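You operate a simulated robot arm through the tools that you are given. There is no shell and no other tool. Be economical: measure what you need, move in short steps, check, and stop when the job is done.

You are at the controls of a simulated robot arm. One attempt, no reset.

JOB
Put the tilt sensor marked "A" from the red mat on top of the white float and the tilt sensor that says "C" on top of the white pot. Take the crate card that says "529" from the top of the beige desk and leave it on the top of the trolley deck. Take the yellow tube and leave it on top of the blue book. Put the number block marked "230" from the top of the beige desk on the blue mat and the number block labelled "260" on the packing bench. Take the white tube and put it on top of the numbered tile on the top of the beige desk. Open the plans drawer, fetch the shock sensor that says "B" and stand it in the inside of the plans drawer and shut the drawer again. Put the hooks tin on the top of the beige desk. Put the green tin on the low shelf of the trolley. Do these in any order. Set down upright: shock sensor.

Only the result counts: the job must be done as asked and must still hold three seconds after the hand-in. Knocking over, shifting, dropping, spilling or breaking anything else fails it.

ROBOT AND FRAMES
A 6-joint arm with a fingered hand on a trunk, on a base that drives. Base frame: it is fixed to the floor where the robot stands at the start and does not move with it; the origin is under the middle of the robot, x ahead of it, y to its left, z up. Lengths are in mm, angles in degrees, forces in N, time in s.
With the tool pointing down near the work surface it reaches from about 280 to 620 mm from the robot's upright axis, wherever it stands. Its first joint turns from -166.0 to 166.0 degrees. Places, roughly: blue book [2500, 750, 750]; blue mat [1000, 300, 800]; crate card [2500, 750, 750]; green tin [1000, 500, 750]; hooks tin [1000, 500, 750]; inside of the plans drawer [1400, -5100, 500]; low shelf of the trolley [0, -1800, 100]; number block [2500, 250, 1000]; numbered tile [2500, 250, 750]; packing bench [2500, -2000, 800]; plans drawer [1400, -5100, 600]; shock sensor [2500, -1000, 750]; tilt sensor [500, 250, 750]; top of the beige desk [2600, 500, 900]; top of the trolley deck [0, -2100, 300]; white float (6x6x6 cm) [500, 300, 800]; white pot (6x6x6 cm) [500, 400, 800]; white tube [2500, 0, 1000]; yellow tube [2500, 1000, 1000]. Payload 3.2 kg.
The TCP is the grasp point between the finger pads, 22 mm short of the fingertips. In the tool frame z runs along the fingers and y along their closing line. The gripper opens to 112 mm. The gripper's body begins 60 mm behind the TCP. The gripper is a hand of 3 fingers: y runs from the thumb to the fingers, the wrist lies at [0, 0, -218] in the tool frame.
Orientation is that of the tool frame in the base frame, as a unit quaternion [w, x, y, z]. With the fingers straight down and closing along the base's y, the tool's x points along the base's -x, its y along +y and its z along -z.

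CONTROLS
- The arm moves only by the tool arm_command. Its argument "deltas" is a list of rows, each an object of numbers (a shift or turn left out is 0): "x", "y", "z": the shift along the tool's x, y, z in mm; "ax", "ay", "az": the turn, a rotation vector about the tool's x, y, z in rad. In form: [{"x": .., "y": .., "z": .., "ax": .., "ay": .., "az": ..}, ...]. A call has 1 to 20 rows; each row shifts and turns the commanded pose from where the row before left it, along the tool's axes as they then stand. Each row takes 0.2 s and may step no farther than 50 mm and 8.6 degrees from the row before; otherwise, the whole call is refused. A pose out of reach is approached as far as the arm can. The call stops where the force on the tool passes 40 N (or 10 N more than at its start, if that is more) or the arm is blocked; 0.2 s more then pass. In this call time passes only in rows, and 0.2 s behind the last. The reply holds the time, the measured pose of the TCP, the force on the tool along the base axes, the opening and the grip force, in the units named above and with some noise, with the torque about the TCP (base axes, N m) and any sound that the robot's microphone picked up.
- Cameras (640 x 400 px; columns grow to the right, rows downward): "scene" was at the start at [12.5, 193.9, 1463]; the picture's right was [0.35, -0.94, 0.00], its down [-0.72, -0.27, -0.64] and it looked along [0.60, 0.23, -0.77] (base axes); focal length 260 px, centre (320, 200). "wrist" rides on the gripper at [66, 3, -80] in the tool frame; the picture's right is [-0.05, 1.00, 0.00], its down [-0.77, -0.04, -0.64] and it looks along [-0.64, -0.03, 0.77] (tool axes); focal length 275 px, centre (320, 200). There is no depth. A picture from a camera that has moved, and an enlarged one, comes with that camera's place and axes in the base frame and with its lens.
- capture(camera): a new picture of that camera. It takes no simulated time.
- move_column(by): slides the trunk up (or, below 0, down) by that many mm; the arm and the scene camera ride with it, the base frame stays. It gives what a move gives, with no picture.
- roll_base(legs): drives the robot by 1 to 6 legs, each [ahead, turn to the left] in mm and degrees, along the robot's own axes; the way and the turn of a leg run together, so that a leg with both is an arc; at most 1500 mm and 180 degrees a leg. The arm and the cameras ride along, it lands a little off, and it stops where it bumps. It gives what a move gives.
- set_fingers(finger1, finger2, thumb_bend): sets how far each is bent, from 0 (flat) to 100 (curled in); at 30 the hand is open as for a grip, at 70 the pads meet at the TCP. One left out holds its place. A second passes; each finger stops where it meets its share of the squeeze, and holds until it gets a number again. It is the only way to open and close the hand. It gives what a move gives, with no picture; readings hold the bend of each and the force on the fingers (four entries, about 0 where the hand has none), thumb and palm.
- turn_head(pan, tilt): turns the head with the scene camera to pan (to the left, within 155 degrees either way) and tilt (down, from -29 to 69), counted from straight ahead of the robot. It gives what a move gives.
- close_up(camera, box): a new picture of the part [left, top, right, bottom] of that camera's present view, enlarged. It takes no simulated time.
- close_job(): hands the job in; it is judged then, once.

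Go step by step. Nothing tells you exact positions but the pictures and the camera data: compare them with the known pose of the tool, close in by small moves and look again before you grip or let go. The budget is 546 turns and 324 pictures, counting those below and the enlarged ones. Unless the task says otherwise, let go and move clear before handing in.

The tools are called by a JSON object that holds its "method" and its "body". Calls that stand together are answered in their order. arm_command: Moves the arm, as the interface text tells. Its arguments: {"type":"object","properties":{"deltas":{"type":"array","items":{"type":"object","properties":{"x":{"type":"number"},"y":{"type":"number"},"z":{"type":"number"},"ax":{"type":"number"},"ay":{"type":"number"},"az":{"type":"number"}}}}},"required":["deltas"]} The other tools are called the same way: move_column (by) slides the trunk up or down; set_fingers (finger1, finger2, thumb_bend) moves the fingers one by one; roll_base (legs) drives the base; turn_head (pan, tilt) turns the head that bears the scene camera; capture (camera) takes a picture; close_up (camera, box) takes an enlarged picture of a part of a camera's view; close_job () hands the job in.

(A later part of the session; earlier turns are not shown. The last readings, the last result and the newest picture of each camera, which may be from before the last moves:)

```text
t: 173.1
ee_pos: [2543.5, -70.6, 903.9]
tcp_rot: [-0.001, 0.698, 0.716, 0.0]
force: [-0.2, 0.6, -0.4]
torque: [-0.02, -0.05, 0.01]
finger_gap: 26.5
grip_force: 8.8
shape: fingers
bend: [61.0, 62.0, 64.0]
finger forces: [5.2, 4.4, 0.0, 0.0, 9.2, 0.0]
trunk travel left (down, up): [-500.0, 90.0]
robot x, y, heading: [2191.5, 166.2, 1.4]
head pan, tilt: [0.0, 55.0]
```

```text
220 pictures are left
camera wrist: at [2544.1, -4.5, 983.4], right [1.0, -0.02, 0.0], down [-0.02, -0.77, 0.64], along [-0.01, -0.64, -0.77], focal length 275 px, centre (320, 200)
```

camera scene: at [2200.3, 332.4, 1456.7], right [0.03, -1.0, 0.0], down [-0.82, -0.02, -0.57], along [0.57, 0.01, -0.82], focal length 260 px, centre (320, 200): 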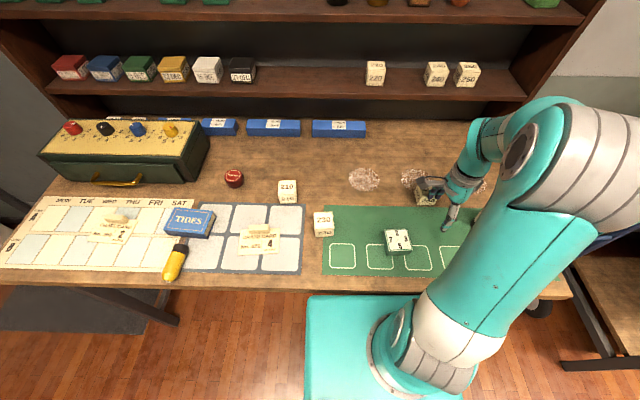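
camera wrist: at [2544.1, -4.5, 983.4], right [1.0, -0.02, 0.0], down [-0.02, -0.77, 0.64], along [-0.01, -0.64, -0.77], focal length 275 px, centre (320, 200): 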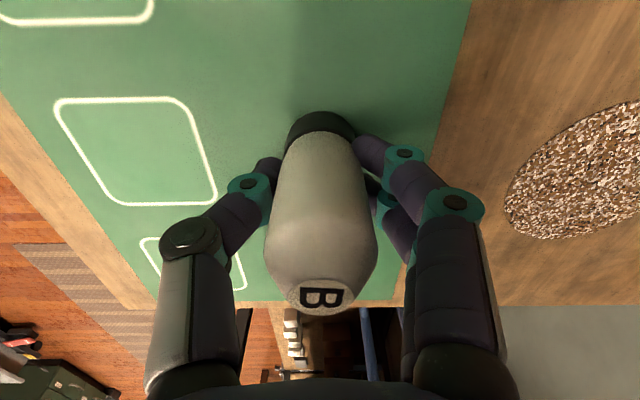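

Held. Lifting and moving over the numbered tile.

{"method": "arm_command", "body": {"deltas": [{"z": -40}, {"z": -40}, {"z": -25}, {"x": 43.8, "y": -10.4}, {"x": 43.8, "y": -10.4}, {"x": 43.8, "y": -10.4}, {"x": 43.8, "y": -10.4}, {"x": 43.8, "y": -10.4}]}}

{"method": "capture", "body": {"camera": "wrist"}}

{"method": "close_up", "body": {"camera": "scene", "box": [320, 170, 480, 290]}}

```text
t: 174.9
ee_pos: [2485.6, 147.4, 1007.0]
tcp_rot: [0.0, 0.698, 0.716, -0.001]
force: [-0.6, -0.3, -0.8]
torque: [0.0, 0.03, -0.01]
finger_gap: 26.3
grip_force: 9.0
shape: fingers
bend: [61.0, 63.0, 64.0]
finger forces: [5.1, 4.5, 0.0, 0.1, 9.1, 0.1]
trunk travel left (down, up): [-500.0, 90.0]
robot x, y, heading: [2196.0, 163.3, 1.7]
head pan, tilt: [0.0, 55.0]
```

```text
219 pictures are left
camera wrist: at [2486.5, 214.2, 1087.8], right [1.0, -0.02, 0.0], down [-0.02, -0.77, 0.64], along [-0.01, -0.64, -0.77], focal length 275 px, centre (320, 200)
```

wrist: 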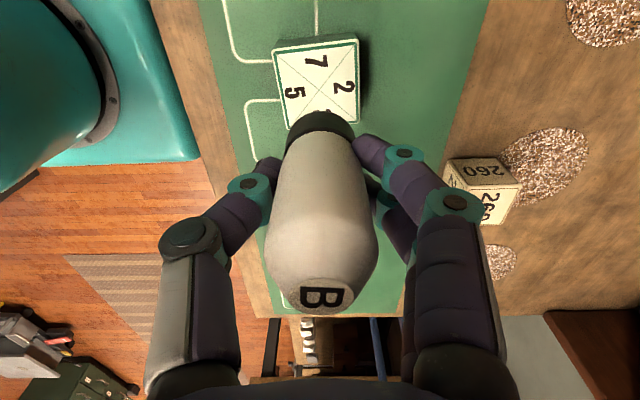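

```text
3.33 times, centred on (400, 230) of scene
camera zoom: at [2200.1, 333.0, 1456.6], right [0.03, -1.0, 0.0], down [-0.82, -0.02, -0.57], along [0.57, 0.01, -0.82], focal length 867 px, centre (53, 100)
```

zoom: 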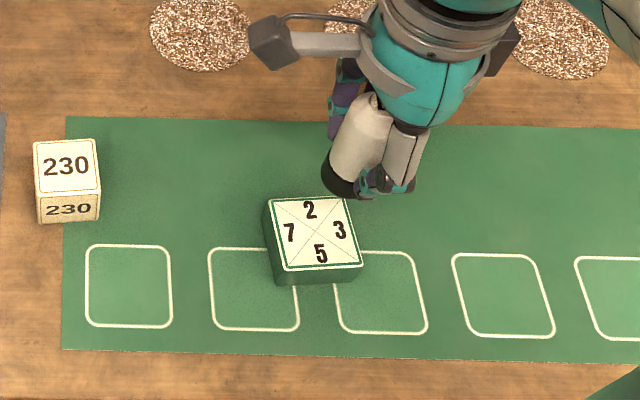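

The tile's centre is at about (2485, 151) with its top near z 889. I'll lower carefully.

{"method": "arm_command", "body": {"deltas": [{"x": 3.5, "z": 35}, {"z": 25}]}}

{"method": "capture", "body": {"camera": "wrist"}}

{"method": "close_up", "body": {"camera": "scene", "box": [320, 170, 480, 290]}}

```text
t: 175.5
ee_pos: [2486.6, 149.9, 948.3]
tcp_rot: [-0.001, 0.698, 0.716, 0.0]
force: [-0.3, 0.3, -1.1]
torque: [0.0, -0.01, 0.0]
finger_gap: 26.2
grip_force: 9.6
shape: fingers
bend: [61.0, 63.0, 64.0]
finger forces: [5.3, 4.5, 0.0, 0.1, 9.2, 0.0]
trunk travel left (down, up): [-500.0, 90.0]
robot x, y, heading: [2189.7, 167.0, 1.8]
head pan, tilt: [0.0, 55.0]
```

```text
217 pictures are left
camera wrist: at [2486.9, 216.0, 1027.8], right [1.0, -0.02, 0.0], down [-0.02, -0.77, 0.64], along [-0.01, -0.64, -0.77], focal length 275 px, centre (320, 200)
```

wrist: 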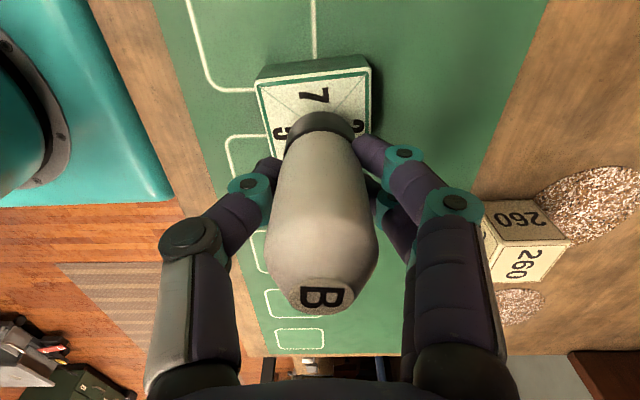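

```text
3.33 times, centred on (400, 230) of scene
camera zoom: at [2200.2, 332.7, 1456.7], right [0.03, -1.0, 0.0], down [-0.82, -0.02, -0.57], along [0.57, 0.01, -0.82], focal length 867 px, centre (53, 100)
```

zoom: 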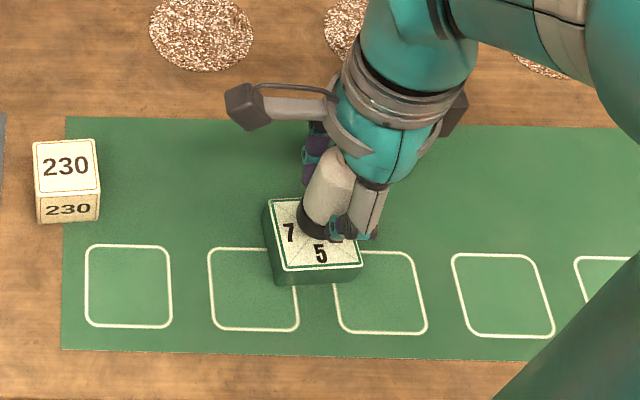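

Good. Creeping down.

{"method": "arm_command", "body": {"deltas": [{"z": 8}, {"z": 4}, {"z": 2}, {"z": 2}, {"z": 1.5}]}}

```text
t: 176.7
ee_pos: [2487.4, 150.0, 932.1]
tcp_rot: [0.0, 0.698, 0.716, 0.0]
force: [-0.5, -1.3, 4.5]
torque: [0.02, 0.0, -0.03]
finger_gap: 25.8
grip_force: 10.1
shape: fingers
bend: [62.0, 63.0, 64.0]
finger forces: [5.9, 5.0, 0.0, 0.1, 9.6, 0.0]
trunk travel left (down, up): [-500.0, 90.0]
robot x, y, heading: [2192.5, 168.8, 1.7]
head pan, tilt: [0.0, 55.0]
```

Touching. I'll release and check.

{"method": "set_fingers", "body": {"finger1": 42, "finger2": 42, "thumb_bend": 42}}

{"method": "capture", "body": {"camera": "wrist"}}

```text
t: 177.7
ee_pos: [2486.5, 150.5, 931.5]
tcp_rot: [0.0, 0.698, 0.717, -0.001]
force: [0.8, 0.0, 0.9]
torque: [-0.05, 0.04, 0.01]
finger_gap: 77.4
grip_force: 0.1
shape: fingers
bend: [42.0, 42.0, 42.0]
finger forces: [0.1, 0.0, 0.0, 0.0, 0.0, 0.1]
trunk travel left (down, up): [-500.0, 90.0]
robot x, y, heading: [2196.9, 162.1, 1.4]
head pan, tilt: [0.0, 55.0]
```

```text
215 pictures are left
camera wrist: at [2487.4, 217.0, 1011.4], right [1.0, -0.02, 0.0], down [-0.02, -0.77, 0.64], along [-0.01, -0.64, -0.77], focal length 275 px, centre (320, 200)
```

wrist: 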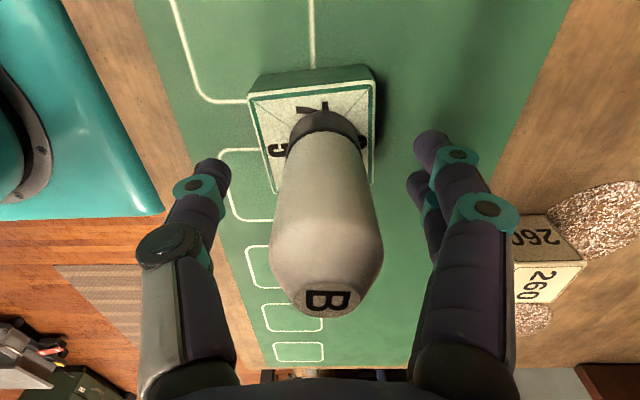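

The white tube stands on the tile. I'll lift straight up and retract, and check before driving.

{"method": "arm_command", "body": {"deltas": [{"z": -40}, {"z": -40}, {"z": -40}, {"z": -40}, {"y": -20}]}}

{"method": "close_up", "body": {"camera": "scene", "box": [320, 170, 520, 290]}}

```text
t: 178.9
ee_pos: [2469.0, 150.1, 1092.4]
tcp_rot: [-0.001, 0.697, 0.717, -0.001]
force: [0.0, -0.4, 1.1]
torque: [0.03, 0.01, -0.03]
finger_gap: 77.8
grip_force: 0.0
shape: fingers
bend: [42.0, 42.0, 42.0]
finger forces: [0.0, 0.1, 0.1, 0.0, 0.0, 0.1]
trunk travel left (down, up): [-500.0, 90.0]
robot x, y, heading: [2193.6, 166.1, 1.5]
head pan, tilt: [0.0, 55.0]
```

```text
3.20 times, centred on (420, 230) of scene
camera zoom: at [2200.1, 332.5, 1456.7], right [0.03, -1.0, 0.0], down [-0.82, -0.02, -0.57], along [0.57, 0.01, -0.82], focal length 832 px, centre (0, 104)
```

zoom: 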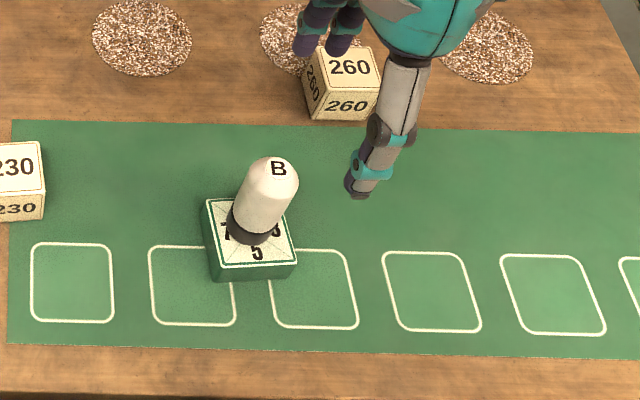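

The white tube stands well. Driving to face the yellow tube, standing further back from the desk.

{"method": "roll_base", "body": {"legs": [[-160, 0], [0, 88.5], [450, 0], [0, -90]]}}

{"method": "turn_head", "body": {"pan": 0, "tilt": 55}}

{"method": "capture", "body": {"camera": "scene"}}

```text
t: 190.4
ee_pos: [2300.0, 590.1, 1091.8]
tcp_rot: [-0.001, 0.711, 0.703, -0.001]
force: [0.3, -0.1, -0.1]
torque: [-0.04, 0.02, 0.02]
finger_gap: 77.8
grip_force: 0.0
shape: fingers
bend: [42.0, 42.0, 42.0]
finger forces: [0.0, 0.0, 0.0, 0.0, 0.1, 0.1]
trunk travel left (down, up): [-500.0, 90.0]
robot x, y, heading: [2024.3, 616.8, -0.6]
head pan, tilt: [0.0, 55.0]
```

```text
t: 191.0
ee_pos: [2299.3, 587.9, 1092.3]
tcp_rot: [0.0, 0.711, 0.703, -0.001]
force: [0.3, 1.1, 0.3]
torque: [-0.01, 0.0, 0.0]
finger_gap: 77.7
grip_force: 0.0
shape: fingers
bend: [42.0, 42.0, 42.0]
finger forces: [0.0, 0.1, 0.0, 0.0, 0.0, 0.1]
trunk travel left (down, up): [-500.0, 90.0]
robot x, y, heading: [2021.2, 610.2, -0.6]
head pan, tilt: [0.0, 55.0]
```

```text
213 pictures are left
camera scene: at [2038.5, 781.4, 1456.7], right [-0.01, -1.0, 0.0], down [-0.82, 0.01, -0.57], along [0.57, -0.01, -0.82], focal length 260 px, centre (320, 200)
```

scene: 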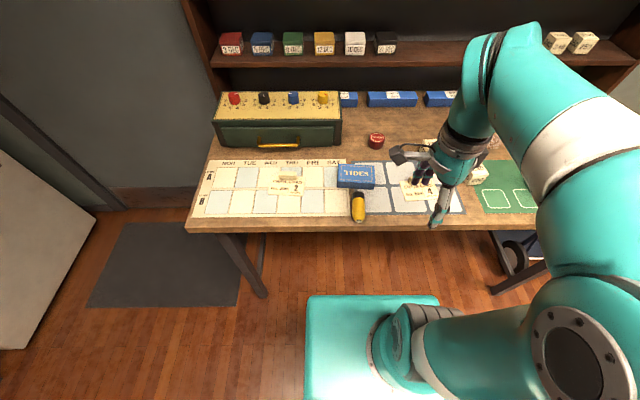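

I'll turn the hand 90° so that it closes along y, across the lying tube.

{"method": "arm_command", "body": {"deltas": [{"az": -0.143}, {"az": -0.143}, {"az": -0.143}, {"az": -0.143}, {"az": -0.143}, {"az": -0.143}, {"az": -0.143}, {"az": -0.143}, {"az": -0.143}, {"az": -0.143}, {"az": -0.143}]}}

{"method": "arm_command", "body": {"deltas": [{"x": -38, "y": 29}, {"x": -38, "y": 29}, {"x": -38, "y": 28, "z": 10}, {"z": 40}, {"z": 40}]}}

{"method": "capture", "body": {"camera": "wrist"}}

```text
t: 193.4
ee_pos: [2299.6, 589.4, 1093.2]
tcp_rot: [-0.001, 0.003, 1.0, -0.001]
force: [-0.3, -0.1, 0.0]
torque: [-0.02, 0.0, -0.01]
finger_gap: 77.7
grip_force: 0.1
shape: fingers
bend: [42.0, 42.0, 42.0]
finger forces: [0.1, 0.1, 0.1, 0.0, 0.1, 0.0]
trunk travel left (down, up): [-500.0, 90.0]
robot x, y, heading: [2023.4, 614.4, -0.8]
head pan, tilt: [0.0, 55.0]
```

```text
t: 194.6
ee_pos: [2412.8, 675.7, 1000.2]
tcp_rot: [-0.001, 0.005, 1.0, 0.0]
force: [0.5, 0.1, 0.3]
torque: [-0.01, 0.0, -0.02]
finger_gap: 78.0
grip_force: 0.0
shape: fingers
bend: [42.0, 42.0, 42.0]
finger forces: [0.0, 0.0, 0.0, 0.0, 0.1, 0.1]
trunk travel left (down, up): [-500.0, 90.0]
robot x, y, heading: [2026.0, 613.5, -0.6]
head pan, tilt: [0.0, 55.0]
```

```text
212 pictures are left
camera wrist: at [2345.6, 678.9, 1081.2], right [0.06, 1.0, 0.0], down [0.77, -0.04, 0.63], along [0.63, -0.04, -0.77], focal length 275 px, centre (320, 200)
```

wrist: 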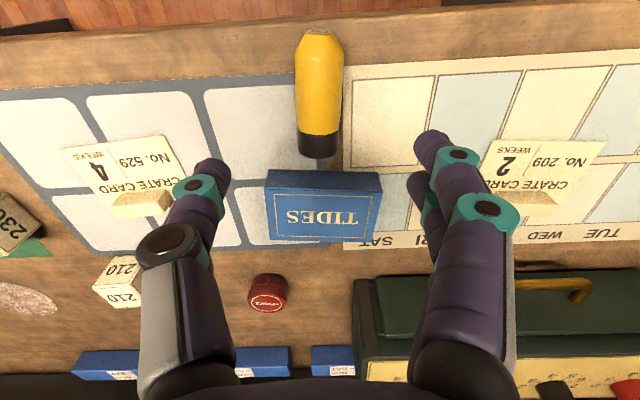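

The tube's axis runs from (2374, 674) to (2458, 670). I'll descend around its middle.

{"method": "arm_command", "body": {"deltas": [{"x": -3, "y": -3.5, "z": 40}, {"z": 40}, {"z": 20}]}}

{"method": "capture", "body": {"camera": "wrist"}}

{"method": "close_up", "body": {"camera": "scene", "box": [290, 130, 450, 250]}}

```text
t: 195.4
ee_pos: [2416.8, 671.3, 901.3]
tcp_rot: [-0.001, 0.005, 1.0, 0.001]
force: [-1.0, 0.3, -0.7]
torque: [0.0, 0.01, -0.02]
finger_gap: 77.5
grip_force: 0.0
shape: fingers
bend: [42.0, 42.0, 42.0]
finger forces: [0.0, 0.0, 0.0, 0.0, 0.0, 0.0]
trunk travel left (down, up): [-500.0, 90.0]
robot x, y, heading: [2024.2, 618.2, -0.7]
head pan, tilt: [0.0, 55.0]
```

```text
211 pictures are left
camera wrist: at [2349.6, 674.3, 981.7], right [0.06, 1.0, 0.0], down [0.77, -0.04, 0.63], along [0.63, -0.04, -0.77], focal length 275 px, centre (320, 200)
```

wrist: 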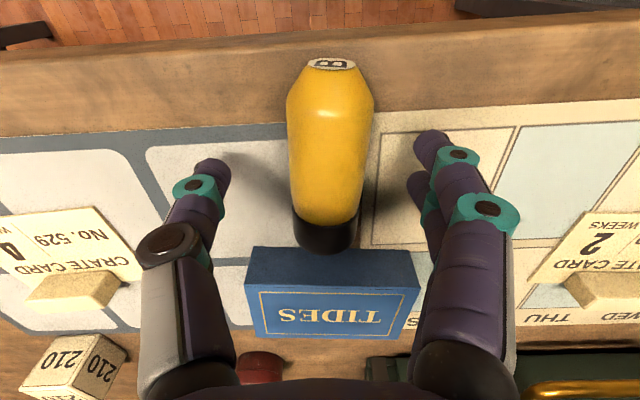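

```text
3.33 times, centred on (370, 190) of scene
camera zoom: at [2038.6, 781.4, 1456.7], right [-0.01, -1.0, 0.0], down [-0.82, 0.01, -0.57], along [0.57, -0.01, -0.82], focal length 867 px, centre (153, 233)
```

zoom: 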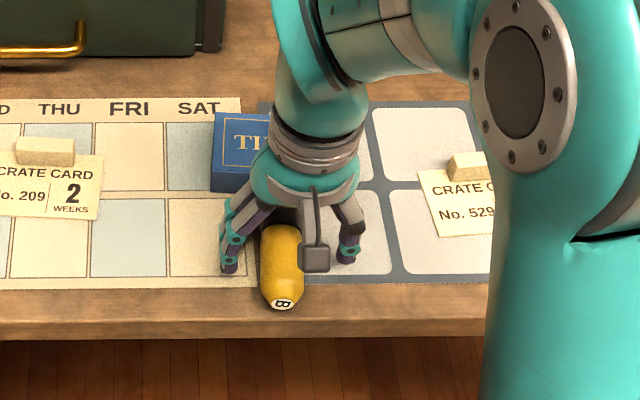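

Down 10 mm more, and close.

{"method": "arm_command", "body": {"deltas": [{"y": 3, "z": 8}]}}

{"method": "set_fingers", "body": {"finger1": 68, "finger2": 68, "thumb_bend": 68}}

{"method": "capture", "body": {"camera": "wrist"}}

```text
t: 195.8
ee_pos: [2416.9, 673.9, 893.7]
tcp_rot: [-0.001, 0.005, 1.0, -0.001]
force: [-0.5, 0.4, 0.2]
torque: [0.02, 0.02, -0.02]
finger_gap: 77.8
grip_force: 0.1
shape: fingers
bend: [42.0, 42.0, 42.0]
finger forces: [0.0, 0.0, 0.0, 0.0, 0.0, 0.0]
trunk travel left (down, up): [-500.0, 90.0]
robot x, y, heading: [2018.0, 613.7, -0.7]
head pan, tilt: [0.0, 55.0]
```

```text
t: 196.8
ee_pos: [2416.5, 672.6, 894.1]
tcp_rot: [-0.001, 0.005, 1.0, -0.001]
force: [0.5, -0.1, 0.1]
torque: [0.0, -0.01, 0.0]
finger_gap: 29.4
grip_force: 9.1
shape: fingers
bend: [60.0, 61.0, 63.0]
finger forces: [4.7, 4.6, 0.0, 0.0, 9.4, 0.0]
trunk travel left (down, up): [-500.0, 90.0]
robot x, y, heading: [2022.6, 611.7, -0.6]
head pan, tilt: [0.0, 55.0]
```

```text
209 pictures are left
camera wrist: at [2350.0, 676.4, 974.1], right [0.06, 1.0, 0.0], down [0.77, -0.04, 0.63], along [0.63, -0.04, -0.77], focal length 275 px, centre (320, 200)
```

wrist: 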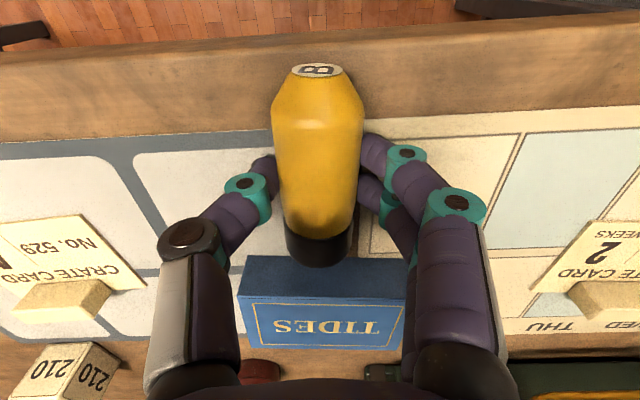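

The tube is gripped across its middle. I'll lift, turn the hand 90° and lay it lengthwise on the book.

{"method": "arm_command", "body": {"deltas": [{"z": -30}, {"z": -40}, {"z": -30}]}}

{"method": "arm_command", "body": {"deltas": [{"az": 0.143}, {"az": 0.143}, {"az": 0.143}, {"az": 0.143}, {"az": 0.143}, {"az": 0.143}, {"az": 0.143}, {"az": 0.143}, {"az": 0.143}, {"az": 0.143}, {"az": 0.143}]}}

{"method": "capture", "body": {"camera": "wrist"}}

```text
t: 197.6
ee_pos: [2418.2, 671.9, 994.7]
tcp_rot: [-0.001, 0.005, 1.0, 0.0]
force: [-0.2, 0.0, -0.3]
torque: [0.01, -0.01, 0.0]
finger_gap: 29.5
grip_force: 9.3
shape: fingers
bend: [60.0, 61.0, 63.0]
finger forces: [4.8, 4.6, 0.0, 0.1, 9.4, 0.0]
trunk travel left (down, up): [-500.0, 90.0]
robot x, y, heading: [2021.4, 615.6, -1.0]
head pan, tilt: [0.0, 55.0]
```

```text
t: 200.0
ee_pos: [2417.8, 672.5, 993.7]
tcp_rot: [-0.001, 0.712, 0.702, -0.001]
force: [0.0, -0.2, -1.4]
torque: [0.01, -0.03, -0.01]
finger_gap: 29.2
grip_force: 8.8
shape: fingers
bend: [60.0, 61.0, 63.0]
finger forces: [4.8, 4.4, 0.0, 0.0, 9.4, 0.0]
trunk travel left (down, up): [-500.0, 90.0]
robot x, y, heading: [2023.5, 612.6, -0.7]
head pan, tilt: [0.0, 55.0]
```

```text
208 pictures are left
camera wrist: at [2420.8, 738.6, 1073.0], right [1.0, -0.06, 0.0], down [-0.05, -0.77, 0.64], along [-0.04, -0.64, -0.77], focal length 275 px, centre (320, 200)
```

wrist: 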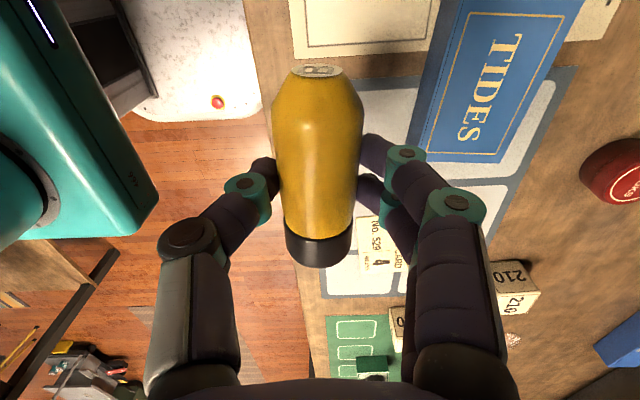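

Moving over the book and part-way down.

{"method": "arm_command", "body": {"deltas": [{"y": 38, "x": 1.4}, {"y": 38, "x": 1.4}, {"y": 38, "x": 1.4}, {"z": 30}, {"z": 30}]}}

{"method": "capture", "body": {"camera": "wrist"}}

{"method": "close_up", "body": {"camera": "scene", "box": [290, 110, 450, 230]}}

```text
t: 201.2
ee_pos: [2533.1, 675.2, 932.3]
tcp_rot: [0.0, 0.712, 0.703, -0.002]
force: [0.4, 0.1, -0.9]
torque: [0.01, -0.02, 0.04]
finger_gap: 29.1
grip_force: 9.1
shape: fingers
bend: [61.0, 61.0, 63.0]
finger forces: [4.7, 4.7, 0.0, 0.0, 9.3, 0.1]
trunk travel left (down, up): [-500.0, 90.0]
robot x, y, heading: [2022.5, 618.2, -0.9]
head pan, tilt: [0.0, 55.0]
```

```text
207 pictures are left
camera wrist: at [2536.1, 741.6, 1012.8], right [1.0, -0.06, 0.0], down [-0.04, -0.77, 0.64], along [-0.04, -0.64, -0.77], focal length 275 px, centre (320, 200)
```

wrist: 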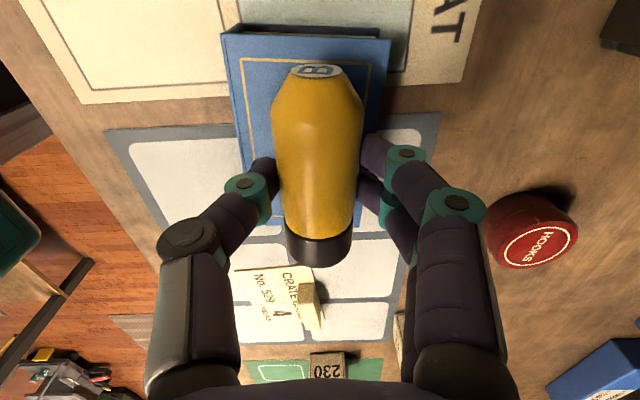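

```text
3.33 times, centred on (370, 170) of scene
camera zoom: at [2038.6, 781.4, 1456.7], right [-0.01, -1.0, 0.0], down [-0.82, 0.01, -0.57], along [0.57, -0.01, -0.82], focal length 867 px, centre (153, 300)
```

zoom: 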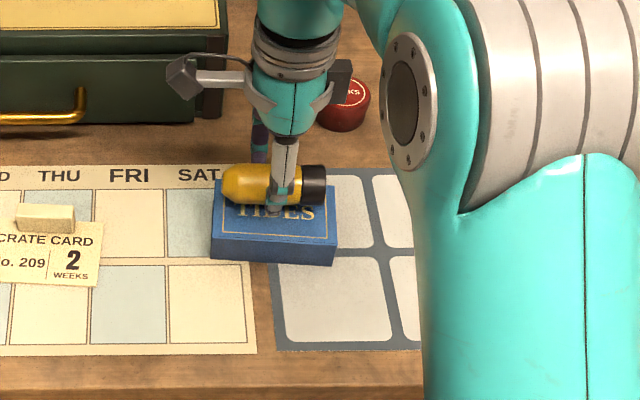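

Well over the book. Creeping down.

{"method": "arm_command", "body": {"deltas": [{"z": 6}, {"z": 3}, {"z": 2}, {"z": 2}]}}

```text
t: 202.2
ee_pos: [2530.7, 675.7, 921.6]
tcp_rot: [0.0, 0.712, 0.702, 0.0]
force: [0.2, 0.5, 9.5]
torque: [0.03, 0.02, 0.01]
finger_gap: 28.8
grip_force: 9.9
shape: fingers
bend: [62.0, 62.0, 63.0]
finger forces: [4.9, 4.8, 0.1, 0.1, 10.3, 0.1]
trunk travel left (down, up): [-500.0, 90.0]
robot x, y, heading: [2021.5, 614.1, -0.6]
head pan, tilt: [0.0, 55.0]
```

Contact. Opening gradually.

{"method": "set_fingers", "body": {"finger1": 56, "finger2": 56, "thumb_bend": 57}}

{"method": "set_fingers", "body": {"finger1": 40, "finger2": 40, "thumb_bend": 40}}

{"method": "capture", "body": {"camera": "wrist"}}

```text
t: 203.2
ee_pos: [2531.0, 674.3, 920.4]
tcp_rot: [0.0, 0.711, 0.703, -0.002]
force: [0.6, -0.7, 0.3]
torque: [-0.02, 0.02, 0.03]
finger_gap: 37.3
grip_force: 0.0
shape: fingers
bend: [56.0, 56.0, 56.0]
finger forces: [0.0, 0.0, 0.0, 0.0, 0.0, 0.1]
trunk travel left (down, up): [-500.0, 90.0]
robot x, y, heading: [2023.9, 615.4, -0.7]
head pan, tilt: [0.0, 55.0]
```

```text
t: 204.2
ee_pos: [2531.8, 676.3, 919.1]
tcp_rot: [0.0, 0.711, 0.703, -0.001]
force: [-0.2, 0.5, -0.3]
torque: [0.02, -0.03, -0.01]
finger_gap: 82.9
grip_force: 0.0
shape: fingers
bend: [40.0, 40.0, 40.0]
finger forces: [0.0, 0.1, 0.0, 0.0, 0.0, 0.0]
trunk travel left (down, up): [-500.0, 90.0]
robot x, y, heading: [2025.2, 613.5, -0.7]
head pan, tilt: [0.0, 55.0]
```

```text
205 pictures are left
camera wrist: at [2534.8, 741.4, 1000.0], right [1.0, -0.06, 0.0], down [-0.04, -0.77, 0.64], along [-0.04, -0.64, -0.77], focal length 275 px, centre (320, 200)
```

wrist: 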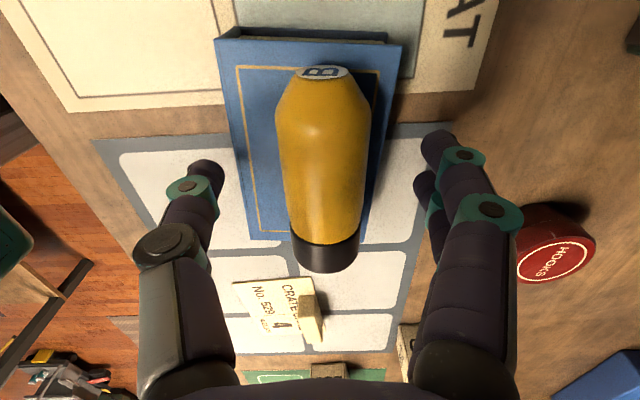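

The tube lies on the book. I'll lift straight up and check that it stays.

{"method": "arm_command", "body": {"deltas": [{"z": -40}, {"z": -40}, {"z": -40}, {"z": -40}]}}

{"method": "capture", "body": {"camera": "wrist"}}

{"method": "close_up", "body": {"camera": "scene", "box": [290, 110, 510, 250]}}

```text
t: 205.2
ee_pos: [2530.5, 674.2, 1080.7]
tcp_rot: [0.0, 0.711, 0.703, -0.002]
force: [-0.4, -0.1, 0.7]
torque: [0.0, -0.01, 0.0]
finger_gap: 83.3
grip_force: 0.1
shape: fingers
bend: [40.0, 40.0, 40.0]
finger forces: [0.0, 0.1, 0.1, 0.1, 0.0, 0.0]
trunk travel left (down, up): [-500.0, 90.0]
robot x, y, heading: [2026.8, 615.1, -0.8]
head pan, tilt: [0.0, 55.0]
```

```text
204 pictures are left
camera wrist: at [2535.2, 739.8, 1160.5], right [1.0, -0.06, 0.0], down [-0.04, -0.77, 0.64], along [-0.04, -0.64, -0.77], focal length 275 px, centre (320, 200)
```

wrist: 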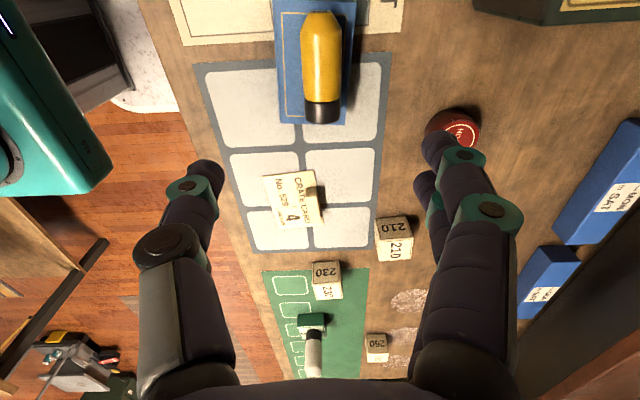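

```text
2.86 times, centred on (400, 180) of scene
camera zoom: at [2038.6, 781.4, 1456.6], right [-0.01, -1.0, 0.0], down [-0.82, 0.01, -0.57], along [0.57, -0.01, -0.82], focal length 743 px, centre (91, 257)
```

zoom: 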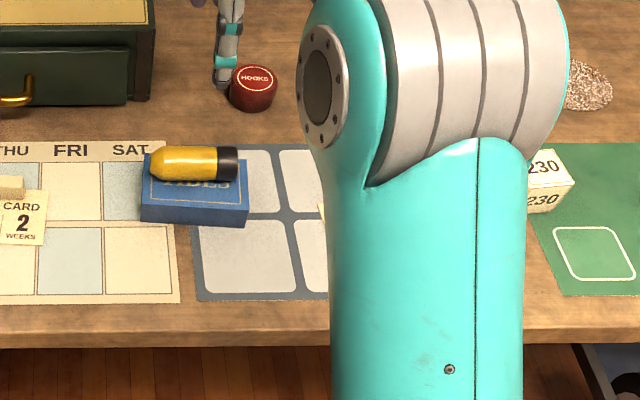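

The yellow tube rests on the book. Next is number block 230 at about (2524, 326), reachable from here.

{"method": "arm_command", "body": {"deltas": [{"x": -43.5}, {"x": -43.5}, {"x": -43.5}, {"x": -43.5}, {"x": -43.5}, {"x": -43.5}, {"x": -43.5}, {"x": -43.5, "y": -8}, {"z": 40}, {"z": 30}]}}

{"method": "capture", "body": {"camera": "wrist"}}

{"method": "capture", "body": {"camera": "scene"}}

```text
t: 207.4
ee_pos: [2528.4, 413.1, 1067.4]
tcp_rot: [-0.004, 0.711, 0.703, -0.002]
force: [0.4, 0.2, -0.2]
torque: [0.01, 0.01, 0.0]
finger_gap: 83.6
grip_force: 0.1
shape: fingers
bend: [40.0, 40.0, 40.0]
finger forces: [0.1, 0.1, 0.0, 0.1, 0.0, 0.0]
out of reach, approached as far as the arm can: row 6, 7, 8, 9, 10
trunk travel left (down, up): [-500.0, 90.0]
robot x, y, heading: [2024.0, 613.3, -0.6]
head pan, tilt: [0.0, 55.0]
```

```text
202 pictures are left
camera wrist: at [2532.3, 479.2, 1147.4], right [1.0, -0.06, -0.01], down [-0.04, -0.77, 0.63], along [-0.04, -0.63, -0.77], focal length 275 px, centre (320, 200)
```

wrist: 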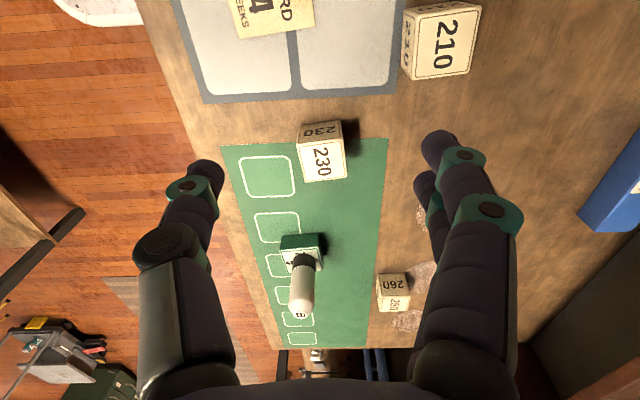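

```text
201 pictures are left
camera scene: at [2038.9, 781.3, 1456.7], right [-0.01, -1.0, 0.0], down [-0.82, 0.01, -0.57], along [0.57, -0.01, -0.82], focal length 260 px, centre (320, 200)
```

scene: 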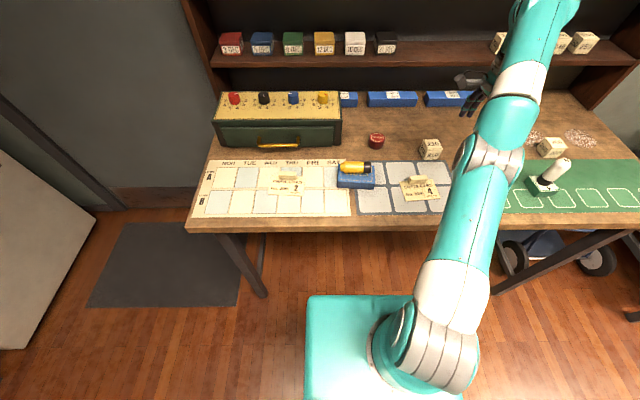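

That pose is out of reach. I'll pull the arm back a little and then drive closer.

{"method": "arm_command", "body": {"deltas": [{"y": -40, "x": 10}, {"y": -40, "x": 10}, {"y": -40, "x": 10}]}}

```text
t: 208.2
ee_pos: [2522.7, 402.3, 1074.3]
tcp_rot: [0.0, 0.712, 0.702, -0.002]
force: [-0.3, -0.2, 0.9]
torque: [-0.02, -0.04, -0.03]
finger_gap: 83.7
grip_force: 0.1
shape: fingers
bend: [40.0, 40.0, 40.0]
finger forces: [0.0, 0.0, 0.0, 0.0, 0.0, 0.0]
out of reach, approached as far as the arm can: row 1, 2, 3
trunk travel left (down, up): [-500.0, 90.0]
robot x, y, heading: [2026.2, 616.5, -0.7]
head pan, tilt: [0.0, 55.0]
```

{"method": "arm_command", "body": {"deltas": [{"y": -20}, {"y": -20}]}}

```text
t: 208.8
ee_pos: [2514.5, 385.7, 1074.9]
tcp_rot: [-0.001, 0.712, 0.702, -0.001]
force: [-0.6, 0.0, 0.7]
torque: [0.0, 0.05, 0.01]
finger_gap: 83.3
grip_force: 0.0
shape: fingers
bend: [40.0, 40.0, 40.0]
finger forces: [0.0, 0.1, 0.0, 0.0, 0.0, 0.1]
out of reach, approached as far as the arm can: row 1, 2
trunk travel left (down, up): [-500.0, 90.0]
robot x, y, heading: [2023.1, 611.8, -0.8]
head pan, tilt: [0.0, 55.0]
```

{"method": "arm_command", "body": {"deltas": [{"y": -40}, {"y": -40}, {"y": -20}]}}

```text
t: 209.6
ee_pos: [2493.8, 351.0, 1075.7]
tcp_rot: [-0.001, 0.712, 0.702, 0.0]
force: [0.3, 0.1, 0.1]
torque: [0.0, -0.02, -0.03]
finger_gap: 83.3
grip_force: 0.1
shape: fingers
bend: [40.0, 40.0, 40.0]
finger forces: [0.0, 0.0, 0.0, 0.1, 0.1, 0.0]
out of reach, approached as far as the arm can: row 1, 2, 3
trunk travel left (down, up): [-500.0, 90.0]
robot x, y, heading: [2023.4, 615.7, -0.6]
head pan, tilt: [0.0, 55.0]
```

{"method": "arm_command", "body": {"deltas": [{"z": 0}, {"z": 0}, {"z": 0}]}}

```text
t: 210.4
ee_pos: [2493.5, 351.0, 1076.9]
tcp_rot: [0.0, 0.712, 0.702, -0.001]
force: [0.2, 0.0, 1.2]
torque: [0.02, 0.0, 0.01]
finger_gap: 83.5
grip_force: 0.0
shape: fingers
bend: [40.0, 40.0, 40.0]
finger forces: [0.1, 0.0, 0.0, 0.1, 0.0, 0.0]
trunk travel left (down, up): [-500.0, 90.0]
robot x, y, heading: [2024.9, 614.2, -0.7]
head pan, tilt: [0.0, 55.0]
```

{"method": "arm_command", "body": {"deltas": [{"y": -8}, {"y": -8}, {"y": -8}, {"y": -8}]}}

```text
t: 211.4
ee_pos: [2482.6, 334.8, 1074.1]
tcp_rot: [0.0, 0.711, 0.703, -0.001]
force: [0.2, -0.8, -0.1]
torque: [0.0, -0.02, 0.0]
finger_gap: 83.4
grip_force: 0.1
shape: fingers
bend: [40.0, 40.0, 40.0]
finger forces: [0.0, 0.1, 0.0, 0.0, 0.0, 0.0]
out of reach, approached as far as the arm can: row 1, 2, 3, 4
trunk travel left (down, up): [-500.0, 90.0]
robot x, y, heading: [2022.4, 614.1, -0.7]
head pan, tilt: [0.0, 55.0]
```

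The arm is sliding along its reach limit. I'll reset by driving the base 110 mm ahead; the hand stays high and clear.

{"method": "roll_base", "body": {"legs": [[110, 0]]}}

{"method": "arm_command", "body": {"deltas": [{"y": -20}, {"y": -20}]}}

```text
t: 212.6
ee_pos: [2594.8, 334.2, 1074.1]
tcp_rot: [-0.001, 0.711, 0.703, -0.001]
force: [-1.1, 1.1, 0.3]
torque: [0.0, 0.0, 0.01]
finger_gap: 83.4
grip_force: 0.0
shape: fingers
bend: [40.0, 40.0, 40.0]
finger forces: [0.0, 0.0, 0.0, 0.0, 0.0, 0.1]
trunk travel left (down, up): [-500.0, 90.0]
robot x, y, heading: [2137.3, 613.1, -0.9]
head pan, tilt: [0.0, 55.0]
```

```text
t: 213.2
ee_pos: [2579.6, 315.3, 1076.0]
tcp_rot: [0.0, 0.712, 0.703, -0.001]
force: [1.3, 0.2, -0.1]
torque: [0.0, 0.01, -0.01]
finger_gap: 83.4
grip_force: 0.1
shape: fingers
bend: [40.0, 40.0, 40.0]
finger forces: [0.1, 0.0, 0.0, 0.0, 0.1, 0.1]
out of reach, approached as far as the arm can: row 1, 2
trunk travel left (down, up): [-500.0, 90.0]
robot x, y, heading: [2139.0, 617.9, -0.8]
head pan, tilt: [0.0, 55.0]
```

{"method": "arm_command", "body": {"deltas": [{"y": -35, "x": 30}, {"y": -35, "x": 30}, {"y": -35, "x": 30}, {"y": -35, "x": 30}]}}

```text
t: 214.2
ee_pos: [2440.4, 435.3, 1077.3]
tcp_rot: [0.0, 0.712, 0.702, -0.001]
force: [-0.1, 0.4, -0.3]
torque: [-0.01, -0.02, -0.01]
finger_gap: 83.6
grip_force: 0.0
shape: fingers
bend: [40.0, 40.0, 40.0]
finger forces: [0.0, 0.0, 0.0, 0.0, 0.1, 0.1]
trunk travel left (down, up): [-500.0, 90.0]
robot x, y, heading: [2134.5, 608.8, -0.8]
head pan, tilt: [0.0, 55.0]
```

The arm follows again. Now to above block 230.

{"method": "arm_command", "body": {"deltas": [{"y": 21.4, "x": -27, "z": 19}, {"y": 21.4, "x": -27, "z": 19}, {"y": 21.4, "x": -27, "z": 19}, {"y": 21.4, "x": -27, "z": 19}]}}

{"method": "capture", "body": {"camera": "wrist"}}

{"method": "capture", "body": {"camera": "scene"}}

```text
t: 215.2
ee_pos: [2525.9, 325.9, 999.6]
tcp_rot: [-0.001, 0.712, 0.702, 0.0]
force: [1.5, -0.8, -1.4]
torque: [0.01, 0.0, 0.01]
finger_gap: 83.7
grip_force: 0.1
shape: fingers
bend: [40.0, 40.0, 40.0]
finger forces: [0.0, 0.1, 0.0, 0.0, 0.0, 0.1]
trunk travel left (down, up): [-500.0, 90.0]
robot x, y, heading: [2131.8, 613.8, -0.7]
head pan, tilt: [0.0, 55.0]
```

```text
200 pictures are left
camera wrist: at [2528.5, 391.5, 1080.1], right [1.0, -0.06, 0.0], down [-0.05, -0.77, 0.64], along [-0.04, -0.64, -0.77], focal length 275 px, centre (320, 200)
```

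wrist: 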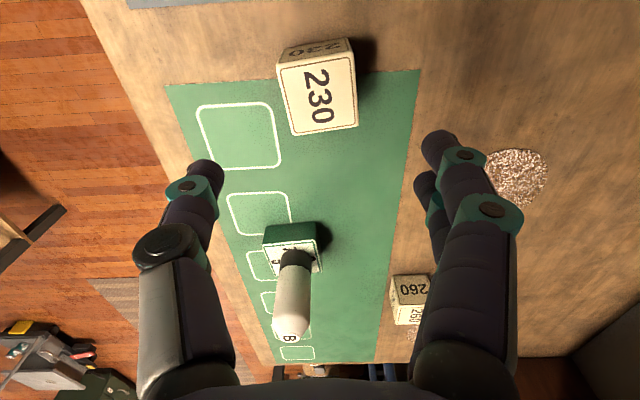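

```text
199 pictures are left
camera scene: at [2149.8, 779.5, 1456.8], right [-0.01, -1.0, 0.0], down [-0.82, 0.01, -0.57], along [0.57, -0.01, -0.82], focal length 260 px, centre (320, 200)
```

scene: 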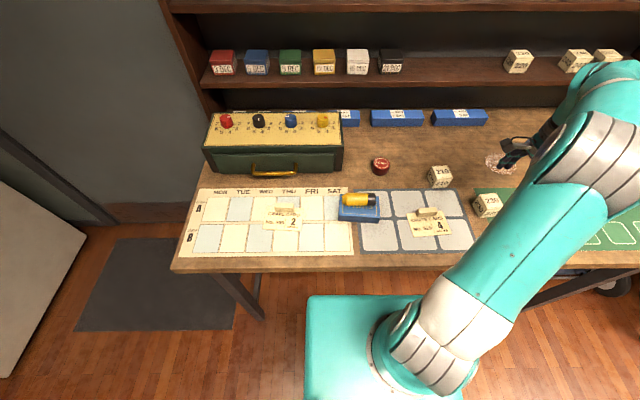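

Block 230 is a 44 mm cube, centred at (2525, 330) and turned about 5.5°. I'll align and descend.

{"method": "arm_command", "body": {"deltas": [{"x": 4, "y": -1, "z": 35, "az": -0.105}, {"z": 40}, {"z": 31}]}}

{"method": "capture", "body": {"camera": "wrist"}}

```text
t: 216.0
ee_pos: [2525.9, 330.4, 891.9]
tcp_rot: [-0.001, 0.673, 0.739, -0.001]
force: [-0.5, -0.2, 0.3]
torque: [-0.01, -0.02, 0.01]
finger_gap: 83.5
grip_force: 0.1
shape: fingers
bend: [40.0, 40.0, 40.0]
finger forces: [0.0, 0.1, 0.0, 0.0, 0.1, 0.0]
trunk travel left (down, up): [-500.0, 90.0]
robot x, y, heading: [2134.0, 611.3, -0.6]
head pan, tilt: [0.0, 55.0]
```

```text
198 pictures are left
camera wrist: at [2521.6, 396.0, 972.3], right [1.0, 0.05, 0.0], down [0.04, -0.77, 0.64], along [0.03, -0.64, -0.77], focal length 275 px, centre (320, 200)
```

wrist: 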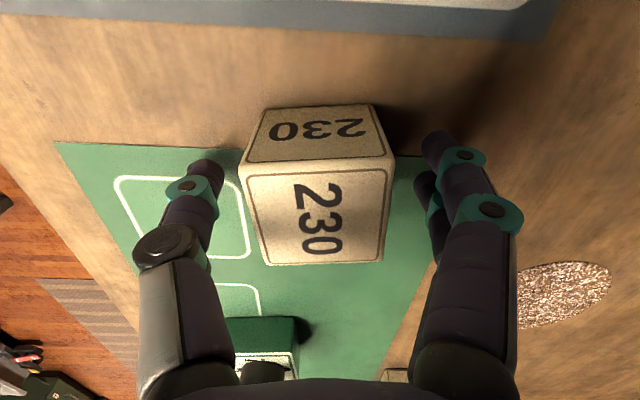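

Aligned. Closing on block 230.

{"method": "set_fingers", "body": {"finger1": 66, "finger2": 66, "thumb_bend": 66}}

{"method": "capture", "body": {"camera": "wrist"}}

```text
t: 217.0
ee_pos: [2525.1, 330.9, 892.9]
tcp_rot: [-0.001, 0.674, 0.739, 0.0]
force: [0.6, 0.4, 0.0]
torque: [0.01, 0.0, 0.03]
finger_gap: 42.0
grip_force: 13.1
shape: fingers
bend: [56.0, 56.0, 59.0]
finger forces: [6.2, 6.2, 0.0, 0.0, 12.3, 0.0]
trunk travel left (down, up): [-500.0, 90.0]
robot x, y, heading: [2134.6, 612.8, -0.6]
head pan, tilt: [0.0, 55.0]
```

```text
197 pictures are left
camera wrist: at [2521.6, 395.9, 972.7], right [1.0, 0.05, 0.0], down [0.04, -0.77, 0.64], along [0.03, -0.64, -0.77], focal length 275 px, centre (320, 200)
```

wrist: 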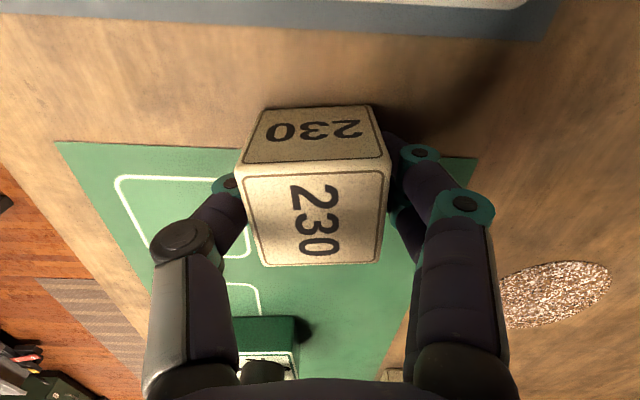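

Gripped well. Lifting and retracting.

{"method": "arm_command", "body": {"deltas": [{"z": -40}, {"z": -40}, {"z": -40}, {"z": -40}, {"z": -30}, {"x": 40, "y": -17}, {"x": 40, "y": -17}, {"x": 40, "y": -17}, {"x": 40, "y": -17}, {"x": 40, "y": -17}, {"x": 40, "y": -17}]}}

{"method": "capture", "body": {"camera": "scene"}}

```text
t: 219.4
ee_pos: [2401.3, 560.0, 1085.9]
tcp_rot: [-0.001, 0.673, 0.74, -0.002]
force: [-0.1, 0.4, -0.2]
torque: [0.04, 0.01, 0.0]
finger_gap: 41.9
grip_force: 12.2
shape: fingers
bend: [57.0, 57.0, 59.0]
finger forces: [6.0, 6.1, 0.1, 0.0, 12.1, 0.1]
trunk travel left (down, up): [-500.0, 90.0]
robot x, y, heading: [2135.2, 617.5, -0.7]
head pan, tilt: [0.0, 55.0]
```

```text
196 pictures are left
camera scene: at [2148.9, 780.2, 1456.6], right [-0.01, -1.0, 0.0], down [-0.82, 0.01, -0.57], along [0.57, -0.01, -0.82], focal length 260 px, centre (320, 200)
```

scene: 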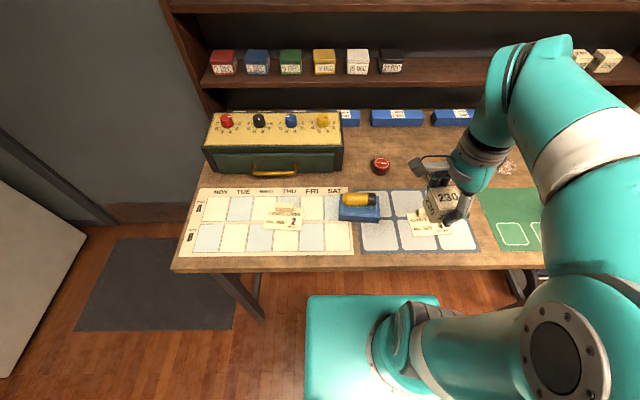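

Block 230 is secure. Driving to the blue mat side of the bench.

{"method": "roll_base", "body": {"legs": [[-400, 0], [0, -89.3], [215, 0], [0, -90], [310, 0]]}}

{"method": "turn_head", "body": {"pan": 0, "tilt": 60}}

{"method": "capture", "body": {"camera": "scene"}}

```text
t: 232.4
ee_pos: [1160.8, 442.9, 1085.1]
tcp_rot: [0.0, 0.749, -0.662, 0.0]
force: [0.2, -0.6, -0.8]
torque: [0.03, 0.0, 0.01]
finger_gap: 41.2
grip_force: 11.8
shape: fingers
bend: [57.0, 57.0, 59.0]
finger forces: [5.8, 5.9, 0.1, 0.0, 11.8, 0.0]
trunk travel left (down, up): [-500.0, 90.0]
robot x, y, heading: [1429.0, 401.8, -178.9]
head pan, tilt: [0.0, 55.0]
```

```text
t: 233.0
ee_pos: [1160.6, 443.3, 1085.8]
tcp_rot: [-0.001, 0.75, -0.662, 0.001]
force: [0.5, -0.2, -1.0]
torque: [-0.02, 0.02, -0.02]
finger_gap: 41.5
grip_force: 11.8
shape: fingers
bend: [57.0, 57.0, 59.0]
finger forces: [5.8, 6.1, 0.0, 0.0, 11.8, 0.0]
trunk travel left (down, up): [-500.0, 90.0]
robot x, y, heading: [1429.1, 400.3, -178.9]
head pan, tilt: [0.0, 60.0]
```

```text
195 pictures are left
camera scene: at [1427.0, 232.3, 1450.6], right [-0.02, 1.0, 0.0], down [0.87, 0.02, -0.5], along [-0.5, -0.01, -0.87], focal length 260 px, centre (320, 200)
```

scene: 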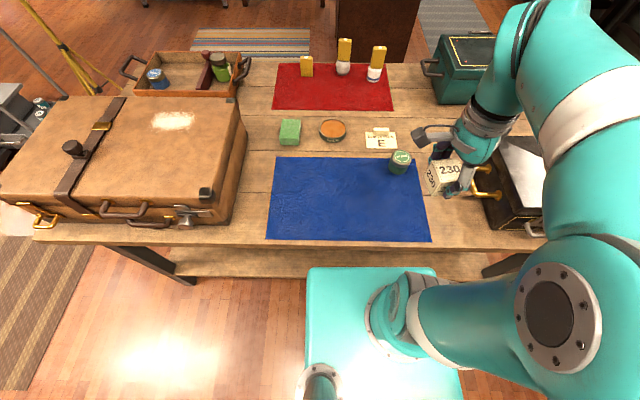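

The sensors still stand on the float and pot. I'll carry block 230 over the middle of the blue mat and lower it.

{"method": "arm_command", "body": {"deltas": [{"x": 32, "y": 31.7}, {"x": 32, "y": 31.7}, {"x": 32, "y": 31.7}, {"x": 32, "y": 31.7}, {"z": 45}, {"z": 45}, {"z": 45}, {"z": 45}, {"z": 45}]}}

{"method": "capture", "body": {"camera": "wrist"}}

{"method": "capture", "body": {"camera": "scene"}}

```text
t: 235.0
ee_pos: [1051.1, 300.7, 858.7]
tcp_rot: [0.0, 0.75, -0.661, 0.001]
force: [0.2, 0.0, -0.4]
torque: [-0.03, 0.02, 0.03]
finger_gap: 41.2
grip_force: 11.8
shape: fingers
bend: [57.0, 57.0, 59.0]
finger forces: [5.9, 6.1, 0.1, 0.0, 11.9, 0.1]
trunk travel left (down, up): [-500.0, 90.0]
robot x, y, heading: [1426.2, 397.0, -178.7]
head pan, tilt: [0.0, 60.0]
```

```text
194 pictures are left
camera wrist: at [1055.2, 232.8, 938.7], right [-1.0, -0.08, 0.0], down [-0.06, 0.77, 0.64], along [-0.05, 0.63, -0.77], focal length 275 px, centre (320, 200)
```

wrist: 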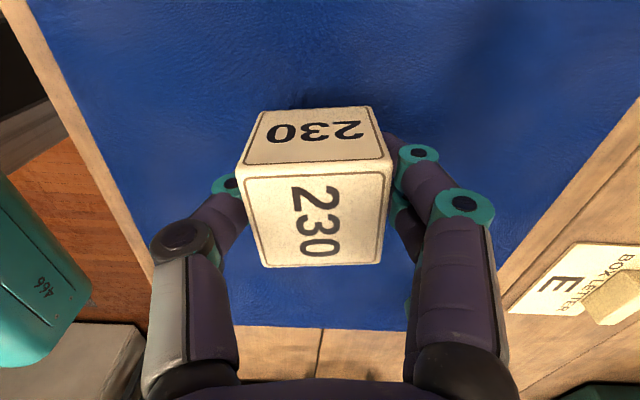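

```text
193 pictures are left
camera scene: at [1426.7, 232.2, 1450.6], right [-0.02, 1.0, 0.0], down [0.87, 0.02, -0.5], along [-0.5, -0.01, -0.87], focal length 260 px, centre (320, 200)
```

scene: 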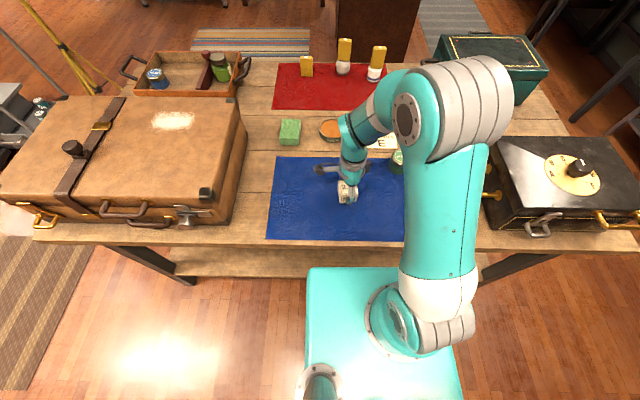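

{"method": "arm_command", "body": {"deltas": [{"z": 12}, {"z": 6}, {"z": 3}, {"z": 2}, {"z": 2}]}}

```text
t: 236.2
ee_pos: [1052.5, 300.1, 834.5]
tcp_rot: [-0.001, 0.749, -0.663, 0.0]
force: [-0.4, 0.6, -0.8]
torque: [-0.01, -0.01, -0.01]
finger_gap: 41.1
grip_force: 12.0
shape: fingers
bend: [57.0, 57.0, 59.0]
finger forces: [5.9, 5.9, 0.1, 0.1, 11.8, 0.0]
trunk travel left (down, up): [-500.0, 90.0]
robot x, y, heading: [1431.4, 400.3, -179.0]
head pan, tilt: [0.0, 60.0]
```

Still free. Creeping further.

{"method": "arm_command", "body": {"deltas": [{"z": 1.5}, {"z": 1.5}, {"z": 1.5}]}}

```text
t: 237.0
ee_pos: [1051.7, 299.7, 830.7]
tcp_rot: [-0.001, 0.749, -0.662, 0.0]
force: [0.1, 0.6, 8.2]
torque: [0.03, 0.03, -0.03]
finger_gap: 41.2
grip_force: 13.2
shape: fingers
bend: [57.0, 57.0, 60.0]
finger forces: [6.7, 6.7, 0.0, 0.1, 12.8, 0.0]
trunk travel left (down, up): [-500.0, 90.0]
robot x, y, heading: [1429.3, 395.4, -178.7]
head pan, tilt: [0.0, 60.0]
```

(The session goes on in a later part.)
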